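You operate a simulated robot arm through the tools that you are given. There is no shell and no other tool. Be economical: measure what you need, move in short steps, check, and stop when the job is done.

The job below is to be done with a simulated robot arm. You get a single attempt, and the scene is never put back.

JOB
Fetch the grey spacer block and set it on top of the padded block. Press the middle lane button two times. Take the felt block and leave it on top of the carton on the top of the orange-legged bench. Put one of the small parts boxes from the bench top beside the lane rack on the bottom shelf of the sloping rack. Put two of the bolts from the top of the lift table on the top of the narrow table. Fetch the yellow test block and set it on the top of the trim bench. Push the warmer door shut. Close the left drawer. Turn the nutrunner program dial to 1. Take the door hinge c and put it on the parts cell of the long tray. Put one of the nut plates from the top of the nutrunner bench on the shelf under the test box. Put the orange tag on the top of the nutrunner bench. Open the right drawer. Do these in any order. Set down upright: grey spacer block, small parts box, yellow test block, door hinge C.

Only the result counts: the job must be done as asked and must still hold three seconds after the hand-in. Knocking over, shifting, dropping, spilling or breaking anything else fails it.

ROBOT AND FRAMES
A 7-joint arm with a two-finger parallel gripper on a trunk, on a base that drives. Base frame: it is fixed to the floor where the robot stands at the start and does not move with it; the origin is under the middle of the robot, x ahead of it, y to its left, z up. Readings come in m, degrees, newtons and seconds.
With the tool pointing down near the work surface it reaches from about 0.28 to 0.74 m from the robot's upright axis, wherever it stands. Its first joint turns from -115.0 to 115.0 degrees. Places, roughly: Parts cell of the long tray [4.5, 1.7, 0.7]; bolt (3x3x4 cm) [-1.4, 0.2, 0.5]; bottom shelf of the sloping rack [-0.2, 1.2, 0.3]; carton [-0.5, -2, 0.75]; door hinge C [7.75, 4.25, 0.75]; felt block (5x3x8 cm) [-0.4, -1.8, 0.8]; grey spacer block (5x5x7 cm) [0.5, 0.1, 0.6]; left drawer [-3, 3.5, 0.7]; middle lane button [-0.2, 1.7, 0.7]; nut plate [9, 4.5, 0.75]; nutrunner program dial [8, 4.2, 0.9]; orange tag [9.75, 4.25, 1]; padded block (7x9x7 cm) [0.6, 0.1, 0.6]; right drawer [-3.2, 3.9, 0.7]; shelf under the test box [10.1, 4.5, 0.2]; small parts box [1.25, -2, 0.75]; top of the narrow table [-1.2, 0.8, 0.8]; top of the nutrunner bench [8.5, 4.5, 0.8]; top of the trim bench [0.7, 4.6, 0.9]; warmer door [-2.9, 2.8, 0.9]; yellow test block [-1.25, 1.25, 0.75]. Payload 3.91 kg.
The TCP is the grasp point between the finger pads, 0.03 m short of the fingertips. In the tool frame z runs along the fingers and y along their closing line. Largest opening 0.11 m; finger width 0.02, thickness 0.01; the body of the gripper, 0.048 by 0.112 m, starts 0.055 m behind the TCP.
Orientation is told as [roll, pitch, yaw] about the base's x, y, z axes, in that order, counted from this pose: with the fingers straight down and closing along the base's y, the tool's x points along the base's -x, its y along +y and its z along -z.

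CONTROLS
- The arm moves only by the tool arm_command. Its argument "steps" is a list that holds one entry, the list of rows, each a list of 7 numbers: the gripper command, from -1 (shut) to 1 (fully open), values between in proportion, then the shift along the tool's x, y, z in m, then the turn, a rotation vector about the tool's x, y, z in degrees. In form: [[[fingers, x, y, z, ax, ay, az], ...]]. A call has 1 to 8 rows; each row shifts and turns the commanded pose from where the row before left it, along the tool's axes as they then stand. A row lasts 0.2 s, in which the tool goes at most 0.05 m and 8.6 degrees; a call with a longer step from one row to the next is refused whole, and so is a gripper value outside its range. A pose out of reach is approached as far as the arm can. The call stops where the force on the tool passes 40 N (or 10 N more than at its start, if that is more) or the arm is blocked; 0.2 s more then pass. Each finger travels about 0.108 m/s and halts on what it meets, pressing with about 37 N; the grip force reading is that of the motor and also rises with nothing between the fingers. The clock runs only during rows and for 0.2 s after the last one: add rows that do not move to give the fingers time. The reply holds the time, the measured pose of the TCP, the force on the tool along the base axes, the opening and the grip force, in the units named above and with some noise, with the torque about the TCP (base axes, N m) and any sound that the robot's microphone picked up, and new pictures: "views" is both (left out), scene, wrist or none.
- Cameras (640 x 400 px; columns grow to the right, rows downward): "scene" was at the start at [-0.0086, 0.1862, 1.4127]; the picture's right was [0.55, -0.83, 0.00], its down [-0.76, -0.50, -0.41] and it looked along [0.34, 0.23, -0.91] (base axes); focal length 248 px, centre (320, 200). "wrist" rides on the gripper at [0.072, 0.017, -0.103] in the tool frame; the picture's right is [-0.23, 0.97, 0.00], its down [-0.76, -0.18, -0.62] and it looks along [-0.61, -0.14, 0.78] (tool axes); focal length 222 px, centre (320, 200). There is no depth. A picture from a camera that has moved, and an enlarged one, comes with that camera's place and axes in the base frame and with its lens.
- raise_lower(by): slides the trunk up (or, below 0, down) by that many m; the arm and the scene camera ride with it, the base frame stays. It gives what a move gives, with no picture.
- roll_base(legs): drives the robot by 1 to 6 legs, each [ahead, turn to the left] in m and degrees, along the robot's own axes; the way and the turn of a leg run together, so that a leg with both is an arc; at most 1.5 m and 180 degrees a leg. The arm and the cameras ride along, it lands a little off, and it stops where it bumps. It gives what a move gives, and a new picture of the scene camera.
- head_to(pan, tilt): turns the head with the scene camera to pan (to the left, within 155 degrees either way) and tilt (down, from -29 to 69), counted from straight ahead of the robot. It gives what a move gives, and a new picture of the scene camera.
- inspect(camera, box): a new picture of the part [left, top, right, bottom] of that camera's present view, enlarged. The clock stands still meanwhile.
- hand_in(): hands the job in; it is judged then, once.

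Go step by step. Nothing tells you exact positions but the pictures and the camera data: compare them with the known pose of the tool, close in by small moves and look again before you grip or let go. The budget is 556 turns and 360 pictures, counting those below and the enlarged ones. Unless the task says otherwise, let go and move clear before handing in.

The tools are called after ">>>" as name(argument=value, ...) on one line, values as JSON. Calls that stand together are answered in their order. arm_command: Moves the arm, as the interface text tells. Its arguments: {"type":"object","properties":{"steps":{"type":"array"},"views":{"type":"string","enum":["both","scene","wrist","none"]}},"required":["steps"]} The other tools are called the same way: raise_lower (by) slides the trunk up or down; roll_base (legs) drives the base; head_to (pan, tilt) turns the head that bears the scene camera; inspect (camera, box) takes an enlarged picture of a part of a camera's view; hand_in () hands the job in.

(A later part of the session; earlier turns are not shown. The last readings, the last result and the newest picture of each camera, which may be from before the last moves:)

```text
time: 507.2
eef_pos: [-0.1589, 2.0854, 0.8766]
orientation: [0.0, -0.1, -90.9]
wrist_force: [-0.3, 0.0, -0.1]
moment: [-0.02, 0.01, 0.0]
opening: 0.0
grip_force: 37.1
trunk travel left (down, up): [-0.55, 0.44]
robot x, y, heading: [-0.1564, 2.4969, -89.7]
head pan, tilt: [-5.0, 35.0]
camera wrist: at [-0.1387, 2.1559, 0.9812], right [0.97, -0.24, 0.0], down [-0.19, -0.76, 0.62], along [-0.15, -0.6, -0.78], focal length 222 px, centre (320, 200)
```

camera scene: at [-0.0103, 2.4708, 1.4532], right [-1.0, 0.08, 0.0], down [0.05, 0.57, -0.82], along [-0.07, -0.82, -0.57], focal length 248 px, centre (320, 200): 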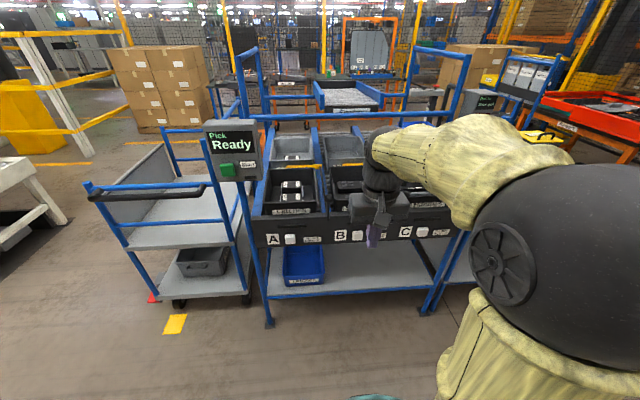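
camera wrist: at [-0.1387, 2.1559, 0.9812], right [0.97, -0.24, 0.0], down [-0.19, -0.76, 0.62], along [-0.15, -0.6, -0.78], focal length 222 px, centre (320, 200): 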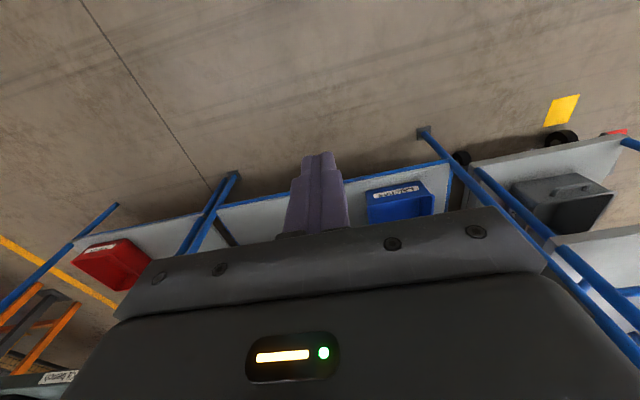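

>>> arm_command(steps=[[[-1, 0, 0, 0, 0, -8.5, 0], [-1, 0, 0, 0, 0, -8.5, 0], [-1, 0, 0, 0, 0, -8.5, 0], [-1, 0, 0, 0, 0, -8.5, 0], [-1, 0, 0, 0, 0, -8.5, 0], [-1, 0, 0, 0, 0, -8.5, 0]]], views="both")

```text
time: 508.6
eef_pos: [-0.1578, 2.0043, 0.9035]
orientation: [0.0, -50.9, -90.9]
wrist_force: [0.4, 0.1, 0.0]
moment: [-0.03, 0.02, -0.01]
opening: 0.0
grip_force: 37.3
out of reach, approached as far as the arm can: row 4, 5, 6
trunk travel left (down, up): [-0.55, 0.44]
robot x, y, heading: [-0.1581, 2.4982, -89.7]
head pan, tilt: [-5.0, 35.0]
camera scene: at [-0.0103, 2.4706, 1.4532], right [-1.0, 0.08, 0.0], down [0.05, 0.57, -0.82], along [-0.07, -0.82, -0.57], focal length 248 px, centre (320, 200)
camera wrist: at [-0.138, 2.1283, 0.9134], right [0.97, -0.16, 0.18], down [-0.18, 0.01, 0.98], along [-0.16, -0.99, -0.02], focal length 222 px, centre (320, 200)
```

scene: 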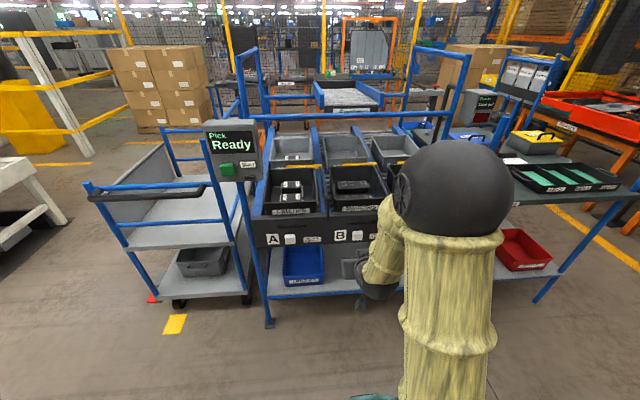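
wrist: 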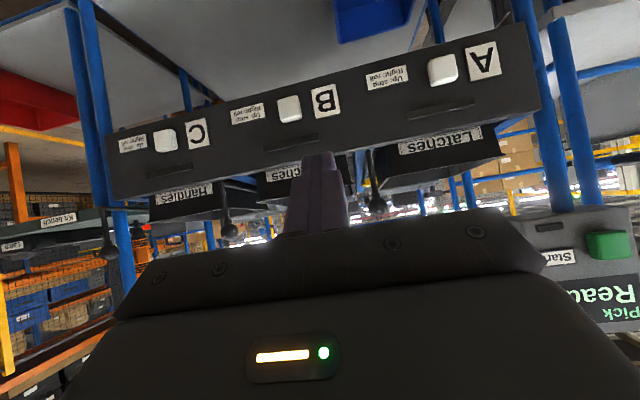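

B button located at about (-0.241, 1.677, 0.705). Lower the trunk and line up.

>>> raise_lower(by=-0.19)

>>> roll_base(legs=[[0.15, 0]])

>>> arm_command(steps=[[[-1, 0, -0.042, 0, 0, 0, 0], [-1, 0, -0.041, 0, 0, 0, 0], [-1, 0, 0, 0, 0, 0, 0]]], views="both")

```text
time: 510.6
eef_pos: [-0.1575, 2.0043, 0.712]
orientation: [0.0, -51.0, -91.0]
wrist_force: [0.7, 0.5, -0.6]
moment: [-0.02, -0.03, -0.04]
opening: 0.0
grip_force: 37.1
trunk travel left (down, up): [-0.36, 0.63]
robot x, y, heading: [-0.1597, 2.4973, -89.7]
head pan, tilt: [-5.0, 35.0]
```

```text
time: 512.0
eef_pos: [-0.1574, 1.8552, 0.7134]
orientation: [0.0, -51.0, -91.0]
wrist_force: [-0.1, 0.3, -1.1]
moment: [0.01, -0.03, 0.02]
opening: 0.0
grip_force: 36.9
trunk travel left (down, up): [-0.36, 0.63]
robot x, y, heading: [-0.1551, 2.3447, -89.5]
head pan, tilt: [-5.0, 35.0]
camera scene: at [-0.0093, 2.321, 1.2632], right [-1.0, 0.08, 0.0], down [0.05, 0.57, -0.82], along [-0.07, -0.82, -0.57], focal length 248 px, centre (320, 200)
```

scene: 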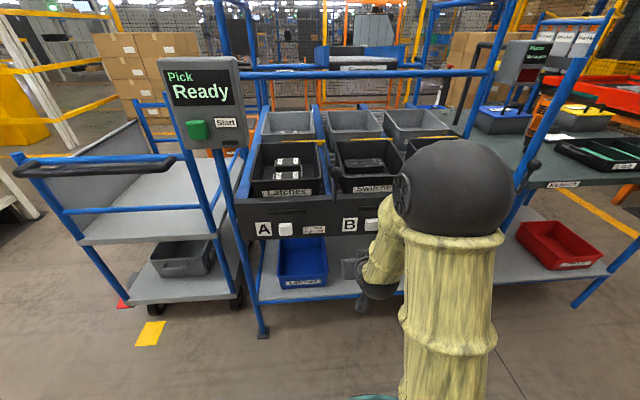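

```text
time: 512.8
eef_pos: [-0.2401, 1.8569, 0.7137]
orientation: [0.0, -50.9, -91.0]
wrist_force: [0.5, -0.5, 0.5]
moment: [-0.05, -0.05, 0.01]
opening: 0.0
grip_force: 37.4
trunk travel left (down, up): [-0.36, 0.63]
robot x, y, heading: [-0.1559, 2.3473, -89.6]
head pan, tilt: [-5.0, 35.0]
camera scene: at [-0.0096, 2.3209, 1.2632], right [-1.0, 0.08, 0.0], down [0.05, 0.57, -0.82], along [-0.07, -0.82, -0.57], focal length 248 px, centre (320, 200)
camera wrist: at [-0.2204, 1.9803, 0.724], right [0.97, -0.16, 0.18], down [-0.18, 0.01, 0.98], along [-0.16, -0.99, -0.02], focal length 222 px, centre (320, 200)
```

scene: 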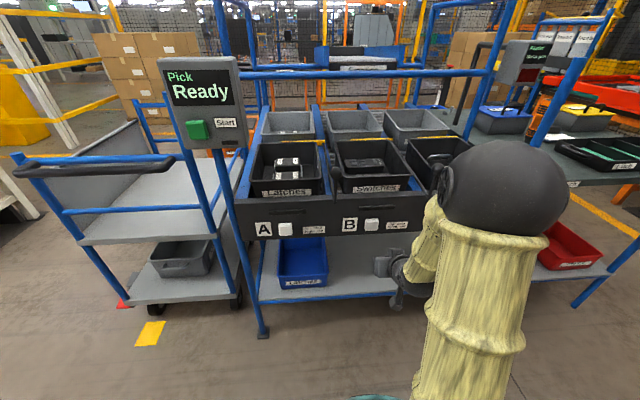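
wrist: 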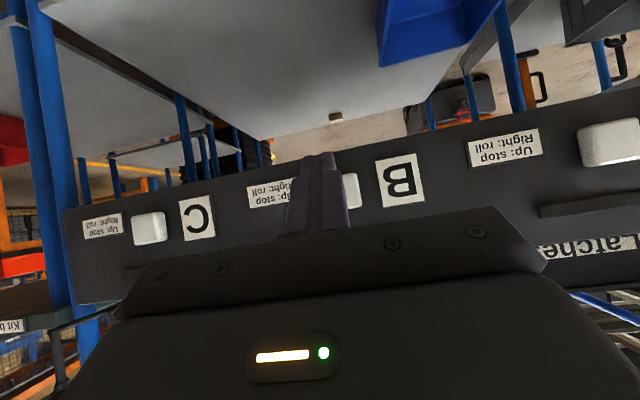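

>>> arm_command(steps=[[[-1, -0.0285, 0, 0.0295, 0, 0, 0], [-1, -0.0252, 0, 0.031, 0, 0, 0], [-1, -0.0252, 0, 0.031, 0, 0, 0], [-1, 0, 0, 0, 0, 0, 0]]], views="both")

>>> inspect(camera="scene", box=[320, 190, 440, 270])

```text
time: 513.8
eef_pos: [-0.2416, 1.7358, 0.7176]
orientation: [0.0, -50.9, -91.0]
wrist_force: [-0.1, 1.7, -0.2]
moment: [0.01, -0.01, -0.03]
opening: 0.0
grip_force: 37.1
trunk travel left (down, up): [-0.36, 0.63]
robot x, y, heading: [-0.1571, 2.3509, -89.8]
head pan, tilt: [-5.0, 35.0]
camera scene: at [-0.0094, 2.3209, 1.2632], right [-1.0, 0.08, 0.0], down [0.05, 0.57, -0.82], along [-0.07, -0.82, -0.57], focal length 248 px, centre (320, 200)
camera wrist: at [-0.2219, 1.8595, 0.7274], right [0.97, -0.16, 0.18], down [-0.18, 0.01, 0.98], along [-0.16, -0.99, -0.02], focal length 222 px, centre (320, 200)
```

scene: 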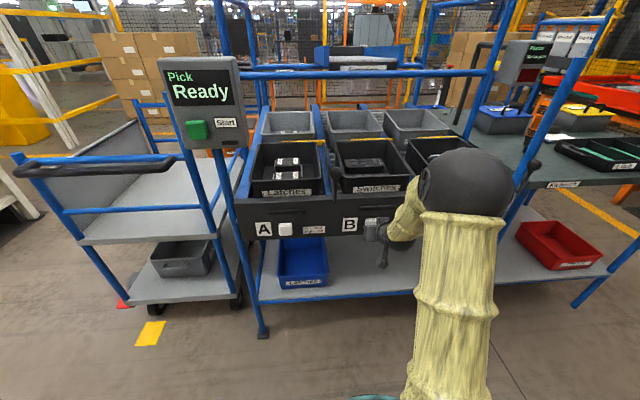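
wrist: 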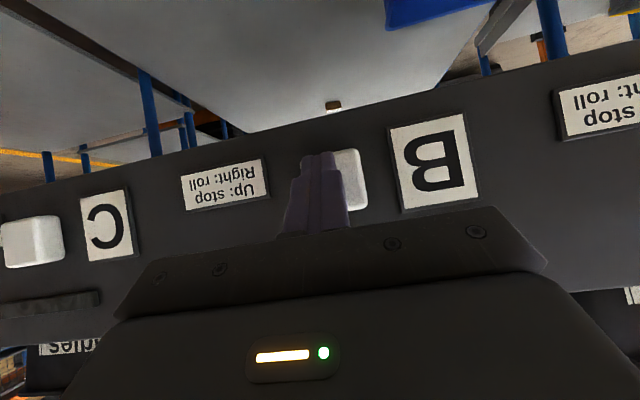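

```text
5.00 times, centred on (380, 230) of scene
camera zoom: at [-0.0094, 2.3209, 1.2632], right [-1.0, 0.08, 0.0], down [0.05, 0.57, -0.82], along [-0.07, -0.82, -0.57], focal length 1237 px, centre (20, 50)
```

zoom: 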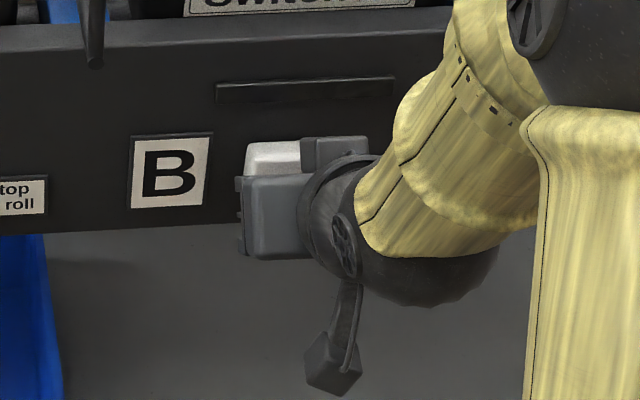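

>>> arm_command(steps=[[[-1, -0.0063, 0.008, 0.0078, 0, 0, 0], [-1, -0.0038, 0, 0.0047, 0, 0, 0], [-1, -0.0038, 0, 0.0047, 0, 0, 0], [-1, -0.0038, 0, 0.0047, 0, 0, 0], [-1, -0.0025, 0, 0.0031, 0, 0, 0], [-1, -0.0025, 0, 0.0031, 0, 0, 0]]], views="wrist")

```text
time: 514.4
eef_pos: [-0.2369, 1.7273, 0.7166]
orientation: [-0.2, -50.2, -91.0]
wrist_force: [2.0, 24.1, 10.3]
moment: [-0.02, 0.11, 0.0]
opening: 0.0001
grip_force: 36.8
trunk travel left (down, up): [-0.36, 0.63]
robot x, y, heading: [-0.1559, 2.3452, -89.7]
head pan, tilt: [-5.0, 35.0]
heard: click
stopped in row 3: the force on the tool passed its limit (the readings are from after the stop); the commanded pose is now the measured one
camera wrist: at [-0.2164, 1.8512, 0.7273], right [0.97, -0.17, 0.17], down [-0.18, 0.0, 0.98], along [-0.16, -0.99, -0.03], focal length 222 px, centre (320, 200)
```

wrist: 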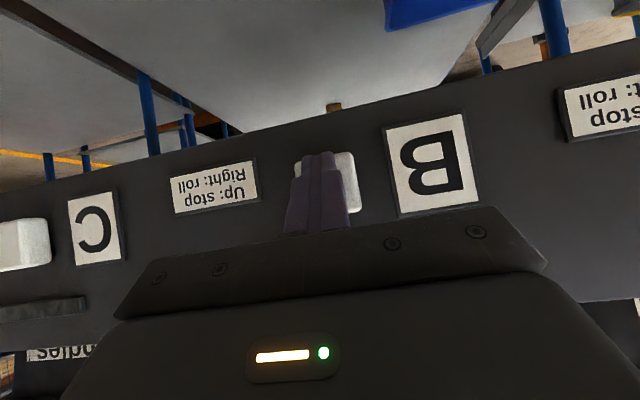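

Heard one click. Back off, then press a second time.

>>> arm_command(steps=[[[-1, 0.0095, 0, -0.0116, 0, 0, 0], [-1, 0.0126, 0, -0.0155, 0, 0, 0], [-1, 0, 0, 0, 0, 0, 0], [-1, 0, 0, 0, 0, 0, 0]]], views="wrist")

>>> arm_command(steps=[[[-1, -0.0095, 0, 0.0116, 0, 0, 0], [-1, -0.0063, 0, 0.0078, 0, 0, 0], [-1, -0.0038, 0, 0.0047, 0, 0, 0], [-1, -0.0038, 0, 0.0047, 0, 0, 0], [-1, -0.0038, 0, 0.0047, 0, 0, 0]]], views="wrist")

```text
time: 515.4
eef_pos: [-0.2355, 1.7608, 0.7143]
orientation: [-0.1, -50.2, -91.1]
wrist_force: [0.2, 0.8, -0.2]
moment: [0.01, 0.03, -0.03]
opening: 0.0002
grip_force: 36.5
trunk travel left (down, up): [-0.36, 0.63]
robot x, y, heading: [-0.1588, 2.3498, -89.6]
head pan, tilt: [-5.0, 35.0]
camera wrist: at [-0.2154, 1.8825, 0.7261], right [0.97, -0.17, 0.17], down [-0.18, 0.0, 0.98], along [-0.16, -0.99, -0.03], focal length 222 px, centre (320, 200)
```

wrist: 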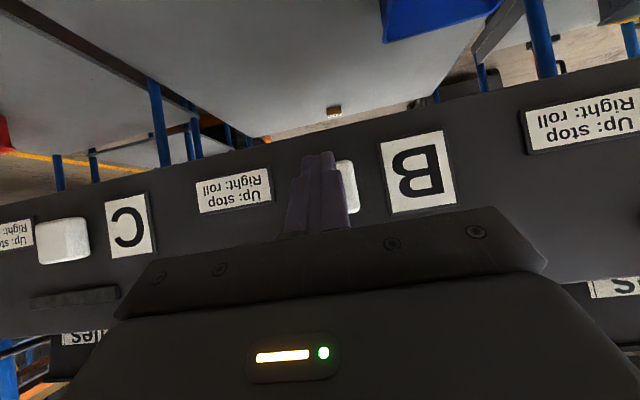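

```text
time: 516.5
eef_pos: [-0.2366, 1.7263, 0.7121]
orientation: [-0.2, -49.6, -91.2]
wrist_force: [3.4, 24.9, 10.1]
moment: [0.01, 0.01, 0.08]
opening: 0.0
grip_force: 37.2
trunk travel left (down, up): [-0.36, 0.63]
robot x, y, heading: [-0.1576, 2.3488, -89.3]
head pan, tilt: [-5.0, 35.0]
heard: click
stopped in row 5: the force on the tool passed its limit (the readings are from after the stop); the commanded pose is now the measured one
camera wrist: at [-0.216, 1.8509, 0.7256], right [0.97, -0.17, 0.17], down [-0.18, -0.02, 0.98], along [-0.16, -0.99, -0.04], focal length 222 px, centre (320, 200)
```

wrist: 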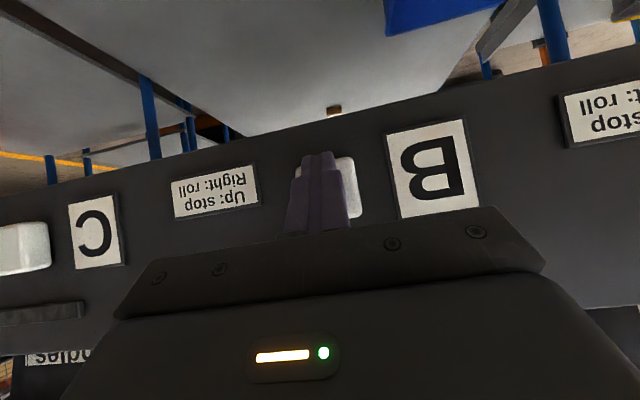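

Two clicks heard. Back off, restore the tool, then travel east.

>>> roll_base(legs=[[-0.45, 0]])

>>> arm_command(steps=[[[-1, 0, 0, 0, 0, 8.3, 0], [-1, 0, 0, 0, 0, 8.3, 0], [-1, 0, 0, 0, 0, 8.3, 0], [-1, 0, 0, 0, 0, 8.3, 0], [-1, 0, 0, 0, 0, 8.3, 0], [-1, 0, 0, 0, 0, 8.1, 0], [-1, 0, 0, -0.03, 0, 0, 0]]], views="none")

>>> raise_lower(by=0.3)

>>> roll_base(legs=[[0, 100], [1.5, 0], [1.5, 0], [0, -11], [1.4, 0]])

>>> head_to(pan=0, tilt=15)

```text
time: 519.2
eef_pos: [-0.2385, 2.1696, 0.7117]
orientation: [-0.1, -49.6, -91.1]
wrist_force: [-0.3, 0.3, 1.2]
moment: [-0.01, -0.03, 0.0]
opening: 0.0
grip_force: 37.2
trunk travel left (down, up): [-0.36, 0.63]
robot x, y, heading: [-0.1577, 2.7968, -89.7]
head pan, tilt: [-5.0, 35.0]
camera scene: at [-0.0127, 2.7686, 1.2632], right [-1.0, 0.08, 0.0], down [0.04, 0.57, -0.82], along [-0.06, -0.82, -0.57], focal length 248 px, centre (320, 200)
```

scene: 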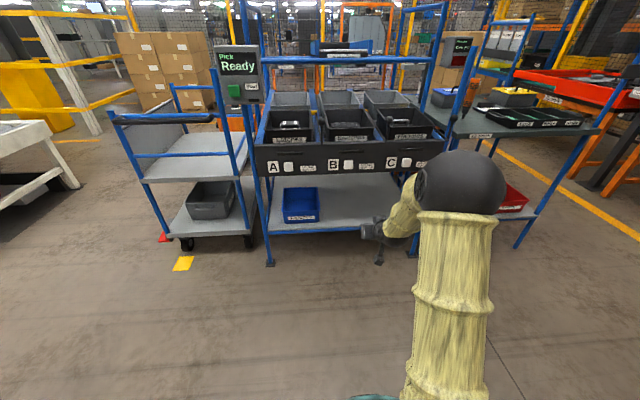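

```text
time: 520.8
eef_pos: [-0.2395, 2.1697, 0.7399]
orientation: [-0.2, 0.0, -91.2]
wrist_force: [0.9, 0.5, 0.1]
moment: [-0.02, -0.01, -0.01]
opening: 0.0
grip_force: 37.4
trunk travel left (down, up): [-0.36, 0.63]
robot x, y, heading: [-0.1569, 2.794, -89.4]
head pan, tilt: [-5.0, 35.0]
```

```text
time: 523.8
eef_pos: [-0.2391, 2.1698, 1.0418]
orientation: [-0.1, 0.0, -91.2]
wrist_force: [-0.7, -0.4, 0.2]
moment: [0.01, -0.01, 0.0]
opening: 0.0
grip_force: 36.6
trunk travel left (down, up): [-0.66, 0.33]
robot x, y, heading: [-0.1589, 2.7921, -89.5]
head pan, tilt: [-5.0, 35.0]
```

```text
time: 549.7
eef_pos: [4.7824, 3.3541, 1.042]
orientation: [-0.2, 0.0, -0.2]
wrist_force: [-1.0, 0.6, 0.2]
moment: [0.03, -0.04, -0.01]
opening: 0.0
grip_force: 36.8
trunk travel left (down, up): [-0.66, 0.33]
robot x, y, heading: [4.1529, 3.4262, 1.4]
head pan, tilt: [-5.0, 35.0]
camera scene: at [4.1808, 3.5695, 1.5632], right [-0.06, -1.0, 0.0], down [-0.57, 0.03, -0.82], along [0.82, -0.05, -0.57], focal length 248 px, centre (320, 200)
```

scene: 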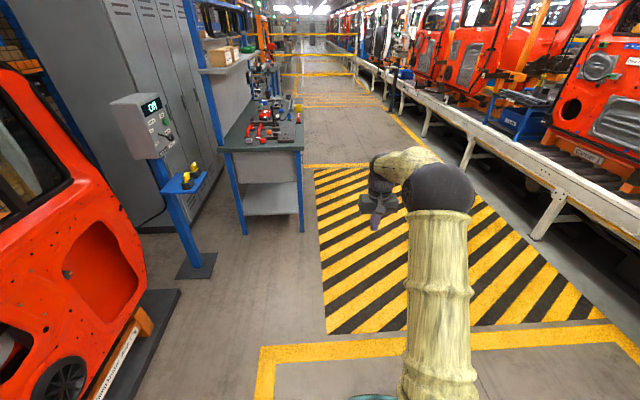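

```text
time: 550.5
eef_pos: [4.7823, 3.3544, 1.0406]
orientation: [0.0, 0.0, -0.3]
wrist_force: [0.2, -0.6, 0.4]
moment: [0.04, -0.05, 0.01]
opening: 0.0
grip_force: 36.9
trunk travel left (down, up): [-0.66, 0.33]
robot x, y, heading: [4.1566, 3.425, 1.3]
head pan, tilt: [0.0, 15.0]
camera scene: at [4.186, 3.5773, 1.5951], right [0.03, -1.0, 0.0], down [-0.26, -0.01, -0.97], along [0.97, 0.03, -0.26], focal length 248 px, centre (320, 200)
```

scene: 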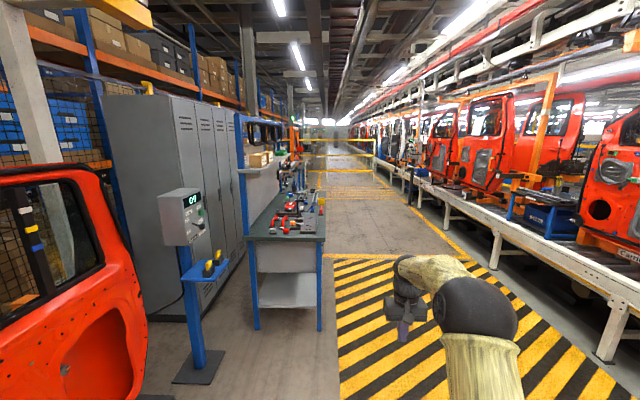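

>>> roll_base(legs=[[0, -21], [1.4, 0], [0, 19.5], [1.2, 0]])

>>> head_to(pan=40, tilt=15)

```text
time: 565.3
eef_pos: [7.2925, 2.8743, 1.0411]
orientation: [-0.1, 0.0, -1.6]
wrist_force: [-0.4, -0.1, 0.1]
moment: [0.0, -0.02, 0.03]
opening: 0.0
grip_force: 37.1
trunk travel left (down, up): [-0.66, 0.33]
robot x, y, heading: [6.6682, 2.9571, -0.1]
head pan, tilt: [0.0, 15.0]
camera scene: at [6.7025, 3.1117, 1.5952], right [0.0, -1.0, 0.0], down [-0.26, 0.0, -0.97], along [0.97, 0.0, -0.26], focal length 248 px, centre (320, 200)
```

scene: 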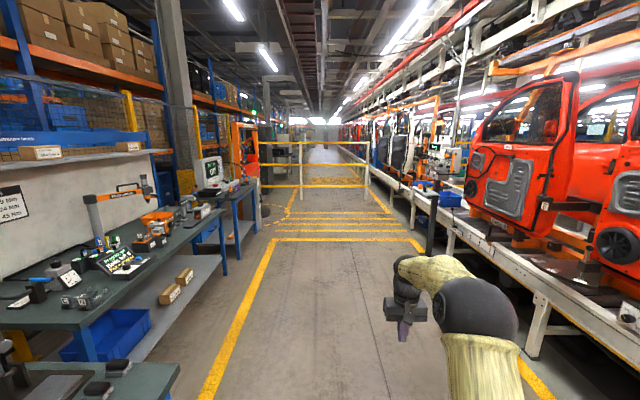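

```text
time: 566.4
eef_pos: [7.2927, 2.8748, 1.0403]
orientation: [-0.1, 0.0, -1.6]
wrist_force: [0.0, -0.1, -0.9]
moment: [-0.05, 0.01, 0.03]
opening: 0.0
grip_force: 37.4
trunk travel left (down, up): [-0.66, 0.33]
robot x, y, heading: [6.6701, 2.9571, -0.1]
head pan, tilt: [40.0, 15.0]
camera scene: at [6.6803, 3.1716, 1.5952], right [0.64, -0.77, 0.0], down [-0.2, -0.17, -0.97], along [0.74, 0.62, -0.26], focal length 248 px, centre (320, 200)
```

scene: 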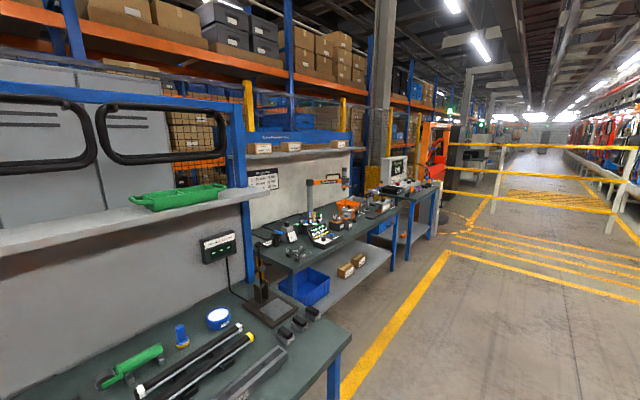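

>>> roll_base(legs=[[1.3, 0], [0, 90]])

>>> head_to(pan=10, tilt=30)

>>> head_to(pan=-45, tilt=30)

```text
time: 576.8
eef_pos: [8.0616, 3.5803, 1.0419]
orientation: [-0.1, 0.0, 87.9]
wrist_force: [0.4, -0.5, -0.8]
moment: [-0.02, -0.01, 0.03]
opening: 0.0
grip_force: 36.7
trunk travel left (down, up): [-0.66, 0.33]
robot x, y, heading: [7.9698, 2.9581, 89.6]
head pan, tilt: [40.0, 15.0]
camera scene: at [7.7593, 2.9701, 1.5952], right [0.77, 0.64, 0.0], down [0.17, -0.2, -0.97], along [-0.62, 0.74, -0.26], focal length 248 px, centre (320, 200)
```

scene: 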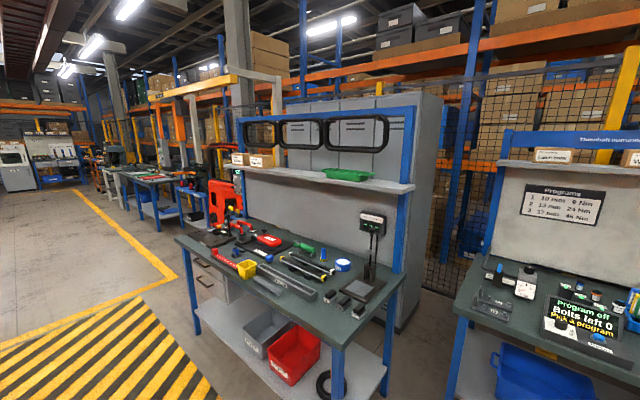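

```text
time: 577.7
eef_pos: [8.0609, 3.5811, 1.0417]
orientation: [-0.1, 0.0, 87.9]
wrist_force: [-0.2, 0.3, 1.6]
moment: [0.02, -0.02, 0.03]
opening: 0.0
grip_force: 37.2
trunk travel left (down, up): [-0.66, 0.33]
robot x, y, heading: [7.9698, 2.9611, 89.6]
head pan, tilt: [10.0, 30.0]
camera scene: at [7.8038, 2.9873, 1.571], right [0.99, 0.17, 0.0], down [0.08, -0.49, -0.87], along [-0.15, 0.85, -0.5], focal length 248 px, centre (320, 200)
```

scene: 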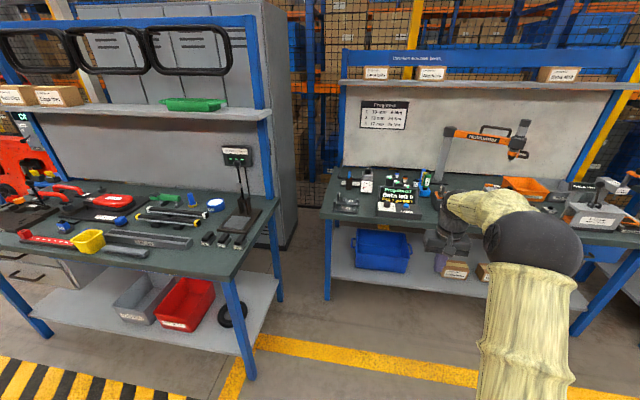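

```text
time: 579.0
eef_pos: [8.0601, 3.5813, 1.0407]
orientation: [-0.1, 0.0, 87.9]
wrist_force: [-0.2, -0.4, -0.4]
moment: [0.01, 0.01, 0.01]
opening: 0.0
grip_force: 37.3
trunk travel left (down, up): [-0.66, 0.33]
robot x, y, heading: [7.9688, 2.9566, 89.8]
head pan, tilt: [-45.0, 30.0]
camera scene: at [7.8833, 2.9618, 1.571], right [0.7, -0.71, 0.0], down [-0.36, -0.35, -0.87], along [0.62, 0.61, -0.5], focal length 248 px, centre (320, 200)
```

scene: 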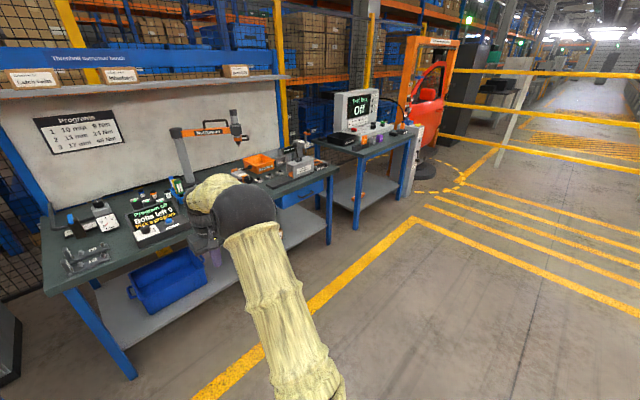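

>>> arm_command(steps=[[[-1, 0.045, 0, -0.02, 0, 0, 0], [-1, 0.045, 0, -0.02, 0, 0, 0], [-1, 0.045, 0, -0.02, 0, 0, 0], [-1, 0.045, 0, -0.02, 0, 0, 0]]], views="none")

>>> roll_base(legs=[[0.5, 0]])

>>> head_to(pan=5, tilt=38)

>>> inspect(camera="scene", box=[160, 130, 480, 330])

```text
time: 580.0
eef_pos: [8.0537, 3.4002, 1.1224]
orientation: [-0.1, -0.1, 87.7]
wrist_force: [0.4, -0.6, 0.5]
moment: [0.01, 0.02, 0.05]
opening: 0.0
grip_force: 37.3
trunk travel left (down, up): [-0.66, 0.33]
robot x, y, heading: [7.9702, 2.956, 89.6]
head pan, tilt: [-45.0, 30.0]
```

```text
time: 582.9
eef_pos: [8.056, 3.9052, 1.1212]
orientation: [-0.1, 0.0, 88.0]
wrist_force: [0.1, 0.5, 1.0]
moment: [-0.05, -0.01, 0.03]
opening: 0.0001
grip_force: 36.9
trunk travel left (down, up): [-0.66, 0.33]
robot x, y, heading: [7.9735, 3.4604, 89.6]
head pan, tilt: [-45.0, 30.0]
camera scene: at [7.886, 3.4647, 1.571], right [0.7, -0.71, 0.0], down [-0.35, -0.35, -0.87], along [0.61, 0.61, -0.5], focal length 248 px, centre (320, 200)
```

scene: 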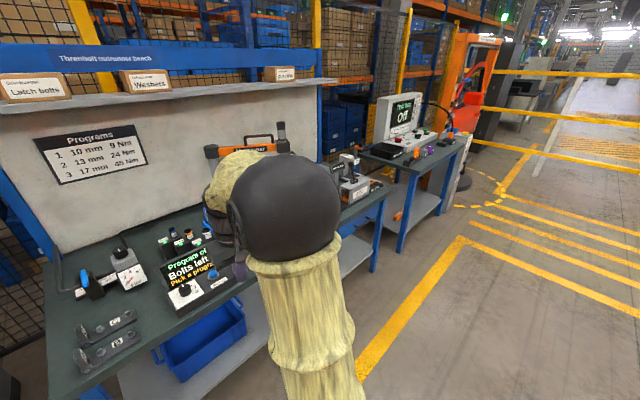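

```text
time: 584.1
eef_pos: [8.0554, 3.9057, 1.1217]
orientation: [-0.1, -0.1, 88.0]
wrist_force: [-0.2, 0.7, -0.3]
moment: [0.04, 0.01, 0.0]
opening: 0.0002
grip_force: 36.8
trunk travel left (down, up): [-0.66, 0.33]
robot x, y, heading: [7.9746, 3.4601, 89.9]
head pan, tilt: [5.0, 38.0]
camera scene: at [7.8147, 3.4864, 1.5586], right [1.0, 0.08, 0.0], down [0.05, -0.61, -0.79], along [-0.06, 0.79, -0.62], focal length 248 px, centre (320, 200)
```

scene: 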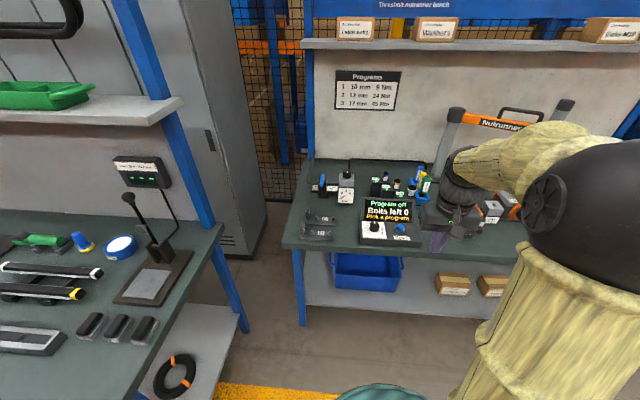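

```text
2.00 times, centred on (320, 230) of scene
camera zoom: at [7.8147, 3.4864, 1.5586], right [1.0, 0.08, 0.0], down [0.05, -0.61, -0.79], along [-0.06, 0.79, -0.62], focal length 495 px, centre (320, 140)
```

zoom: 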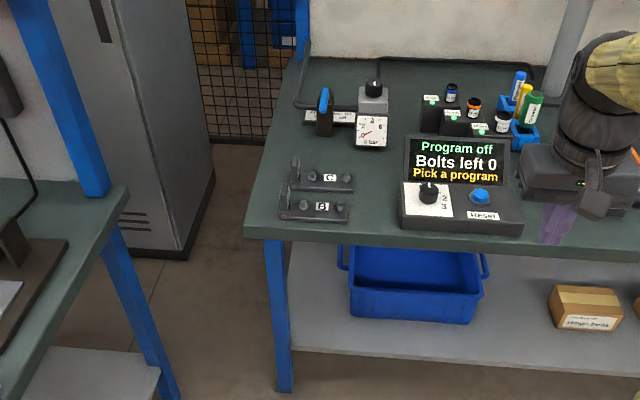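

>>> inspect(camera="scene", box=[350, 190, 430, 250])

>>> inspect(camera="scene", box=[290, 195, 370, 250])

```text
6.67 times, centred on (390, 220) of scene
camera zoom: at [7.8147, 3.4864, 1.5586], right [1.0, 0.08, 0.0], down [0.05, -0.61, -0.79], along [-0.06, 0.79, -0.62], focal length 1650 px, centre (-147, 67)
```

zoom: 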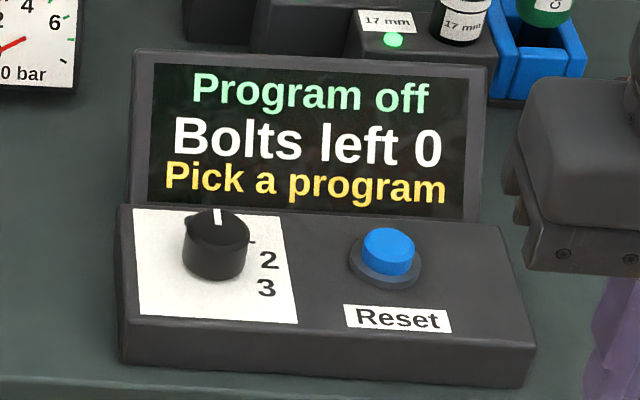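

```text
7.27 times, centred on (330, 222) of scene
camera zoom: at [7.8147, 3.4864, 1.5586], right [1.0, 0.08, 0.0], down [0.05, -0.61, -0.79], along [-0.06, 0.79, -0.62], focal length 1800 px, centre (247, 36)
```

zoom: 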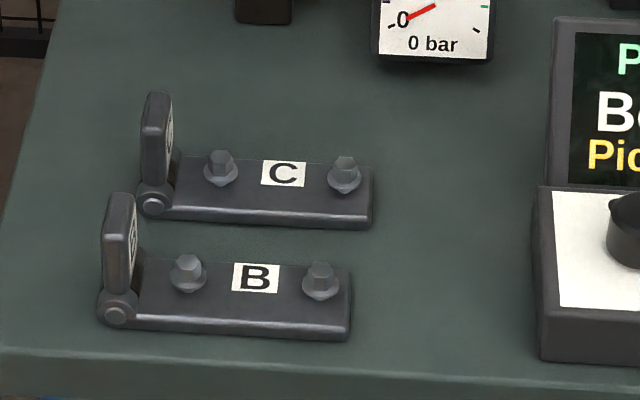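

>>> arm_command(steps=[[[0, -0.025, 0.04, 0, 0, 0, 0], [0, -0.025, 0.04, 0, 0, 0, 0], [0, -0.025, 0.015, 0, 0, 0, 0], [0, -0.04, 0, 0, 0, 0, 0]]], views="wrist")

>>> inspect(camera="wrist", box=[250, 50, 410, 170])

```text
time: 585.1
eef_pos: [7.9637, 4.0239, 1.122]
orientation: [-0.1, 0.1, 88.1]
wrist_force: [-0.2, 0.3, 0.2]
moment: [0.01, -0.03, -0.01]
opening: 0.0549
grip_force: 0.1
trunk travel left (down, up): [-0.66, 0.33]
robot x, y, heading: [7.9774, 3.4588, 89.7]
head pan, tilt: [5.0, 38.0]
camera wrist: at [7.9449, 3.9512, 1.2258], right [-0.97, 0.26, 0.0], down [0.2, 0.76, 0.62], along [0.16, 0.6, -0.78], focal length 222 px, centre (320, 200)
```

wrist: 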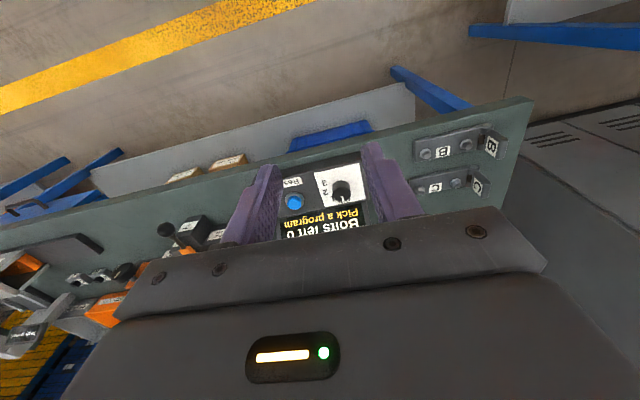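

```text
3.33 times, centred on (330, 110) of wrist
camera zoom: at [7.9449, 3.9512, 1.2258], right [-0.97, 0.26, 0.0], down [0.2, 0.76, 0.62], along [0.16, 0.6, -0.78], focal length 740 px, centre (287, 500)
```

zoom: 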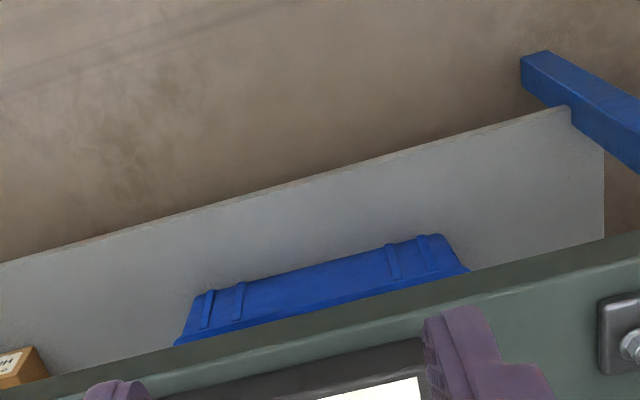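

>>> arm_command(steps=[[[0, -0.045, 0, 0, 0, 0, 0], [0, -0.045, 0, 0, 0, 0, 0]]], views="none")

>>> inspect(camera="wrist", box=[260, 70, 420, 190])

```text
time: 585.7
eef_pos: [7.9672, 4.1145, 1.1217]
orientation: [-0.2, 0.1, 88.0]
wrist_force: [-0.7, -0.2, -0.2]
moment: [0.0, -0.04, -0.04]
opening: 0.0553
grip_force: 0.0
trunk travel left (down, up): [-0.66, 0.33]
robot x, y, heading: [7.9742, 3.4639, 89.9]
head pan, tilt: [5.0, 38.0]
```

```text
3.33 times, centred on (340, 130) of wrist
camera zoom: at [7.9489, 4.0405, 1.2251], right [-0.97, 0.26, 0.0], down [0.2, 0.76, 0.62], along [0.16, 0.6, -0.78], focal length 740 px, centre (253, 433)
```

zoom: 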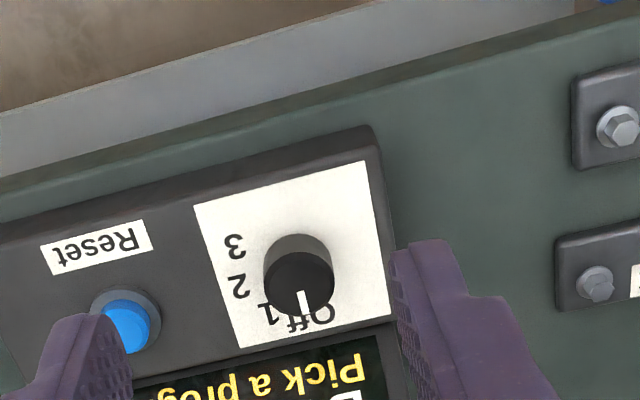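

The dial is at Off; marks are spaced about 41° clockwise. Knob centre about (7.974, 4.215), z≈0.86. I'll pre-rotate -20° and move over it.

>>> arm_command(steps=[[[0.27, -0.035, -0.001, 0.02, 0, 0, 0], [0.27, -0.035, -0.001, 0.02, 0, 0, 0], [0.27, -0.03, -0.001, 0.02, 0, 0, 0], [0.27, 0, 0, 0.02, 0, 0, -7], [0.27, 0, 0, 0.02, 0, 0, -7], [0.27, 0, 0, 0.02, 0, 0, -6]]], views="both")

>>> inspect(camera="wrist", box=[240, 60, 440, 210])

```text
time: 587.1
eef_pos: [7.9793, 4.1965, 0.9992]
orientation: [-0.1, 0.0, 108.2]
wrist_force: [-0.3, -0.1, 0.2]
moment: [-0.02, -0.04, 0.0]
opening: 0.0699
grip_force: 0.0
out of reach, approached as far as the arm can: row 3
trunk travel left (down, up): [-0.66, 0.33]
robot x, y, heading: [7.968, 3.4616, 89.8]
head pan, tilt: [5.0, 38.0]
camera scene: at [7.8147, 3.4869, 1.5586], right [1.0, 0.08, 0.0], down [0.05, -0.61, -0.79], along [-0.07, 0.79, -0.62], focal length 248 px, centre (320, 200)
camera wrist: at [7.9862, 4.1214, 1.1034], right [-1.0, -0.09, 0.0], down [-0.07, 0.78, 0.62], along [-0.05, 0.62, -0.78], focal length 222 px, centre (320, 200)
```

scene: 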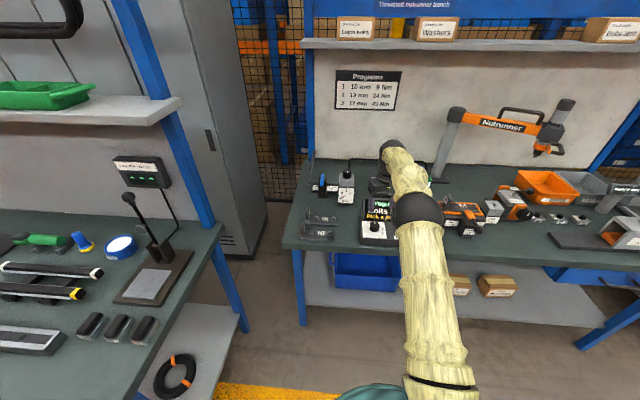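
wrist: 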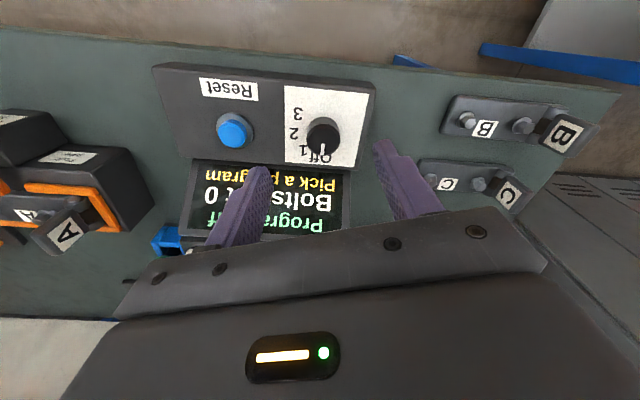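

```text
2.67 times, centred on (340, 135) of wrist
camera zoom: at [7.9862, 4.1214, 1.1034], right [-1.0, -0.09, 0.0], down [-0.07, 0.78, 0.62], along [-0.05, 0.62, -0.78], focal length 592 px, centre (267, 373)
```

zoom: 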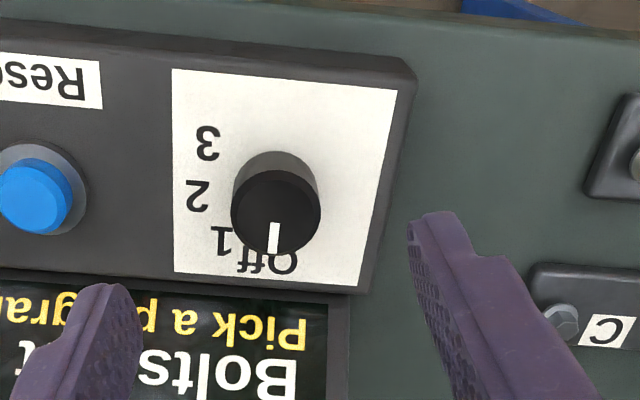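

>>> arm_command(steps=[[[0.27, 0.04, 0, -0.03, 0, 0, 0], [0.27, 0.04, 0, -0.03, 0, 0, 0], [0.27, 0.04, 0, 0, 0, 0, 0]]], views="none")

>>> roll_base(legs=[[0.11, 0]])

```text
time: 587.9
eef_pos: [8.0157, 4.082, 1.0594]
orientation: [0.0, 0.0, 108.0]
wrist_force: [0.3, 0.3, 0.2]
moment: [0.03, 0.03, -0.01]
opening: 0.0697
grip_force: 0.0
trunk travel left (down, up): [-0.66, 0.33]
robot x, y, heading: [7.9723, 3.4609, 89.7]
head pan, tilt: [5.0, 38.0]
```

```text
time: 589.1
eef_pos: [8.0158, 4.1942, 1.0589]
orientation: [-0.1, 0.2, 108.0]
wrist_force: [1.0, 0.2, 0.0]
moment: [0.01, 0.01, 0.01]
opening: 0.0697
grip_force: 0.0
trunk travel left (down, up): [-0.66, 0.33]
robot x, y, heading: [7.9787, 3.5676, 89.9]
head pan, tilt: [5.0, 38.0]
camera scene: at [7.8151, 3.5981, 1.5585], right [1.0, 0.08, 0.0], down [0.05, -0.61, -0.79], along [-0.07, 0.78, -0.62], focal length 248 px, centre (320, 200)
```

scene: 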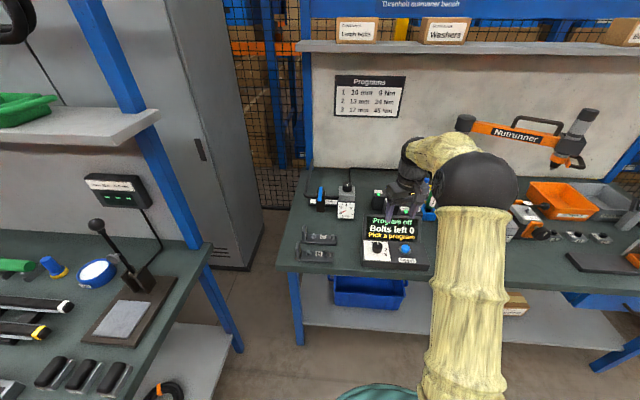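

>>> arm_command(steps=[[[0.27, -0.03, 0.035, 0, 0, 0, 0], [0.27, 0, 0, 0.045, 0, 0, 0], [0.27, 0, 0, 0.045, 0, 0, 0], [0.27, 0, 0, 0.025, 0, 0, 0]]], views="none")

>>> inspect(camera="wrist", box=[220, 60, 440, 230])

>>> inspect(camera="scene", box=[330, 180, 450, 280])

```text
time: 590.1
eef_pos: [7.9727, 4.2115, 0.943]
orientation: [-0.1, 0.0, 108.0]
wrist_force: [0.1, -0.4, 0.5]
moment: [-0.02, -0.01, 0.01]
opening: 0.0699
grip_force: 0.1
trunk travel left (down, up): [-0.66, 0.33]
robot x, y, heading: [7.975, 3.5709, 89.8]
head pan, tilt: [5.0, 38.0]
```

```text
2.35 times, centred on (330, 145) of wrist
camera zoom: at [7.9806, 4.1363, 1.0483], right [-1.0, -0.09, 0.0], down [-0.07, 0.78, 0.62], along [-0.05, 0.62, -0.78], focal length 523 px, centre (296, 329)
```

zoom: 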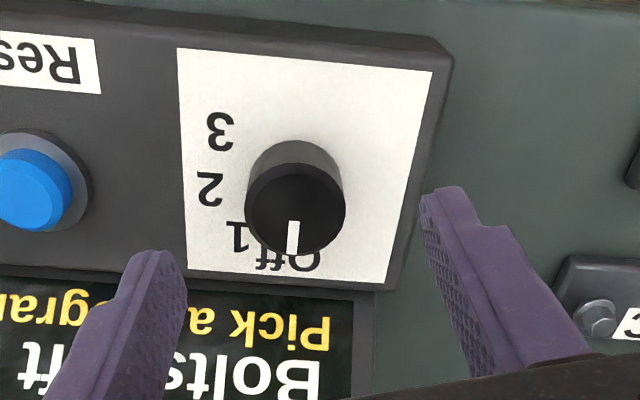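

```text
4.00 times, centred on (390, 230) of scene
camera zoom: at [7.8148, 3.5967, 1.5586], right [1.0, 0.08, 0.0], down [0.05, -0.61, -0.79], along [-0.07, 0.79, -0.62], focal length 990 px, centre (40, 80)
```

zoom: 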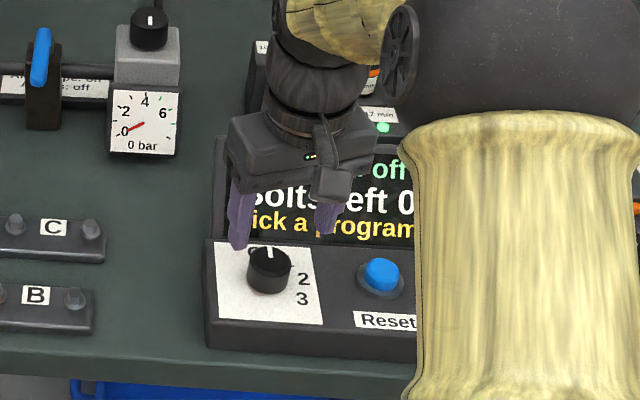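

>>> arm_command(steps=[[[0.27, -0.001, -0.002, 0.025, 0, 0, 0], [0.27, 0, 0, 0.02, 0, 0, 0], [0.27, 0, 0, 0.007, 0, 0, 0], [-1, 0, 0, 0, 0, 0, 0], [-1, 0, 0, 0, 0, 0, 0], [-1, 0, 0, 0, 0, 0, 0]]], views="none")

>>> inspect(camera="wrist", box=[220, 60, 440, 230])

```text
time: 591.5
eef_pos: [7.9766, 4.2131, 0.891]
orientation: [-0.1, 0.0, 108.0]
wrist_force: [9.3, 0.6, -4.0]
moment: [0.74, -0.55, -0.08]
opening: 0.0371
grip_force: 45.3
trunk travel left (down, up): [-0.66, 0.33]
robot x, y, heading: [7.9752, 3.5696, 89.8]
head pan, tilt: [5.0, 38.0]
```

```text
2.35 times, centred on (330, 145) of wrist
camera zoom: at [7.9838, 4.1374, 0.9958], right [-1.0, -0.08, 0.0], down [-0.07, 0.78, 0.62], along [-0.05, 0.62, -0.78], focal length 523 px, centre (296, 329)
```

zoom: 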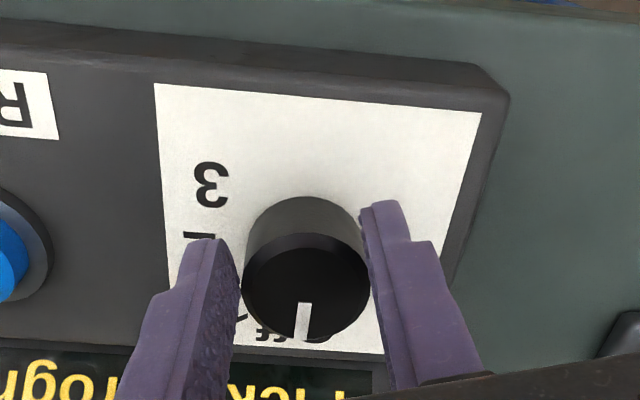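

Knob gripped. Turning clockwise about 41°.

>>> arm_command(steps=[[[-1, 0, 0.002, 0, 0, 0, 8.2], [-1, 0, 0, 0, 0, 0, 8.2], [-1, 0, 0, 0, 0, 0, 8.2], [-1, 0, 0, 0, 0, 0, 8.2], [-1, 0, 0, 0, 0, 0, 8.2], [-1, 0, 0, 0, 0, 0, 0]]], views="none")

>>> inspect(camera="wrist", box=[220, 60, 440, 230])

>>> inspect(camera="scene", box=[330, 180, 450, 280])

```text
time: 592.9
eef_pos: [7.9686, 4.2132, 0.8908]
orientation: [0.1, 0.1, 67.2]
wrist_force: [-18.4, 9.7, -8.0]
moment: [0.02, 0.96, 0.28]
opening: 0.0368
grip_force: 45.0
trunk travel left (down, up): [-0.66, 0.33]
robot x, y, heading: [7.9757, 3.5671, 89.7]
head pan, tilt: [5.0, 38.0]
```

```text
2.35 times, centred on (330, 145) of wrist
camera zoom: at [7.9257, 4.1517, 0.9959], right [-0.81, 0.59, 0.0], down [0.46, 0.63, 0.62], along [0.37, 0.5, -0.78], focal length 523 px, centre (296, 329)
```

zoom: 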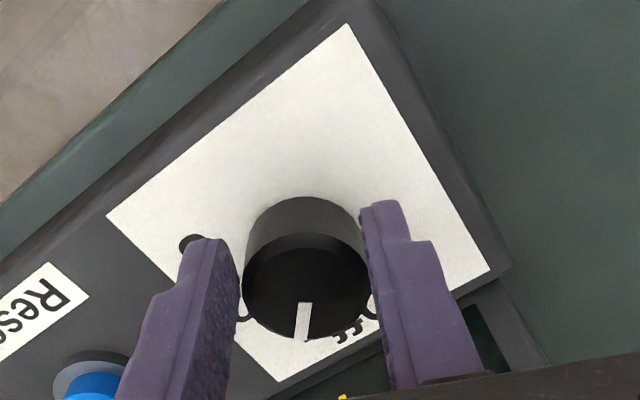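

```text
4.00 times, centred on (390, 230) of scene
camera zoom: at [7.8126, 3.5988, 1.5583], right [1.0, 0.08, 0.0], down [0.05, -0.61, -0.79], along [-0.06, 0.78, -0.62], focal length 990 px, centre (40, 80)
```

zoom: 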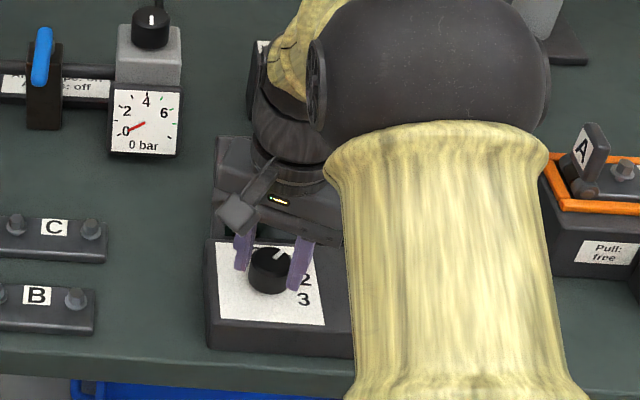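

>>> arm_command(steps=[[[-1, 0, -0.004, 0, 0, 0, 0], [0, 0, 0, 0, 0, 0, 0], [0.27, 0, 0, 0, 0, 0, 0], [0.27, 0, 0, -0.03, 0, 0, 0], [0.27, 0, 0, -0.05, 0, 0, 0], [0.27, 0, 0, -0.05, 0, 0, 0]]], views="none")

>>> inspect(camera="scene", box=[330, 180, 450, 280])

>>> inspect(camera="wrist", box=[220, 60, 440, 230])

```text
time: 594.3
eef_pos: [7.9765, 4.2111, 1.0221]
orientation: [-0.2, -0.1, 67.0]
wrist_force: [-0.4, -0.1, -0.9]
moment: [0.03, 0.01, -0.01]
opening: 0.0699
grip_force: 0.1
trunk travel left (down, up): [-0.66, 0.33]
robot x, y, heading: [7.9727, 3.57, 89.9]
head pan, tilt: [5.0, 38.0]
```

```text
4.00 times, centred on (390, 230) of scene
camera zoom: at [7.8151, 3.5957, 1.5586], right [1.0, 0.08, 0.0], down [0.05, -0.61, -0.79], along [-0.07, 0.79, -0.62], focal length 990 px, centre (40, 80)
```

zoom: 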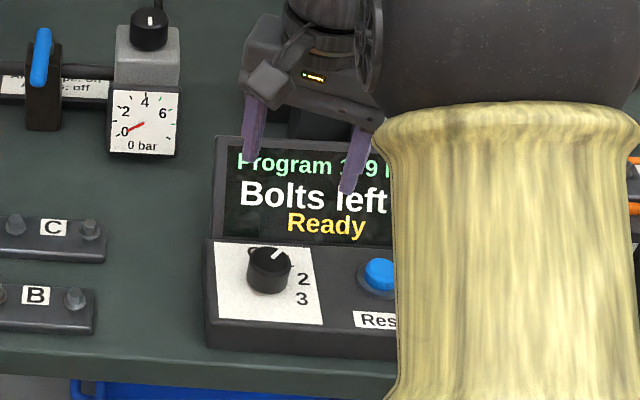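

```text
2.35 times, centred on (330, 145) of wrist
camera zoom: at [7.9331, 4.1485, 1.1265], right [-0.81, 0.59, 0.0], down [0.46, 0.63, 0.62], along [0.37, 0.5, -0.78], focal length 523 px, centre (296, 329)
```

zoom: 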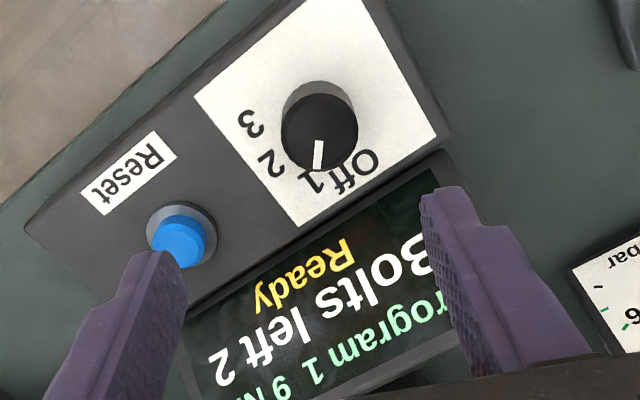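

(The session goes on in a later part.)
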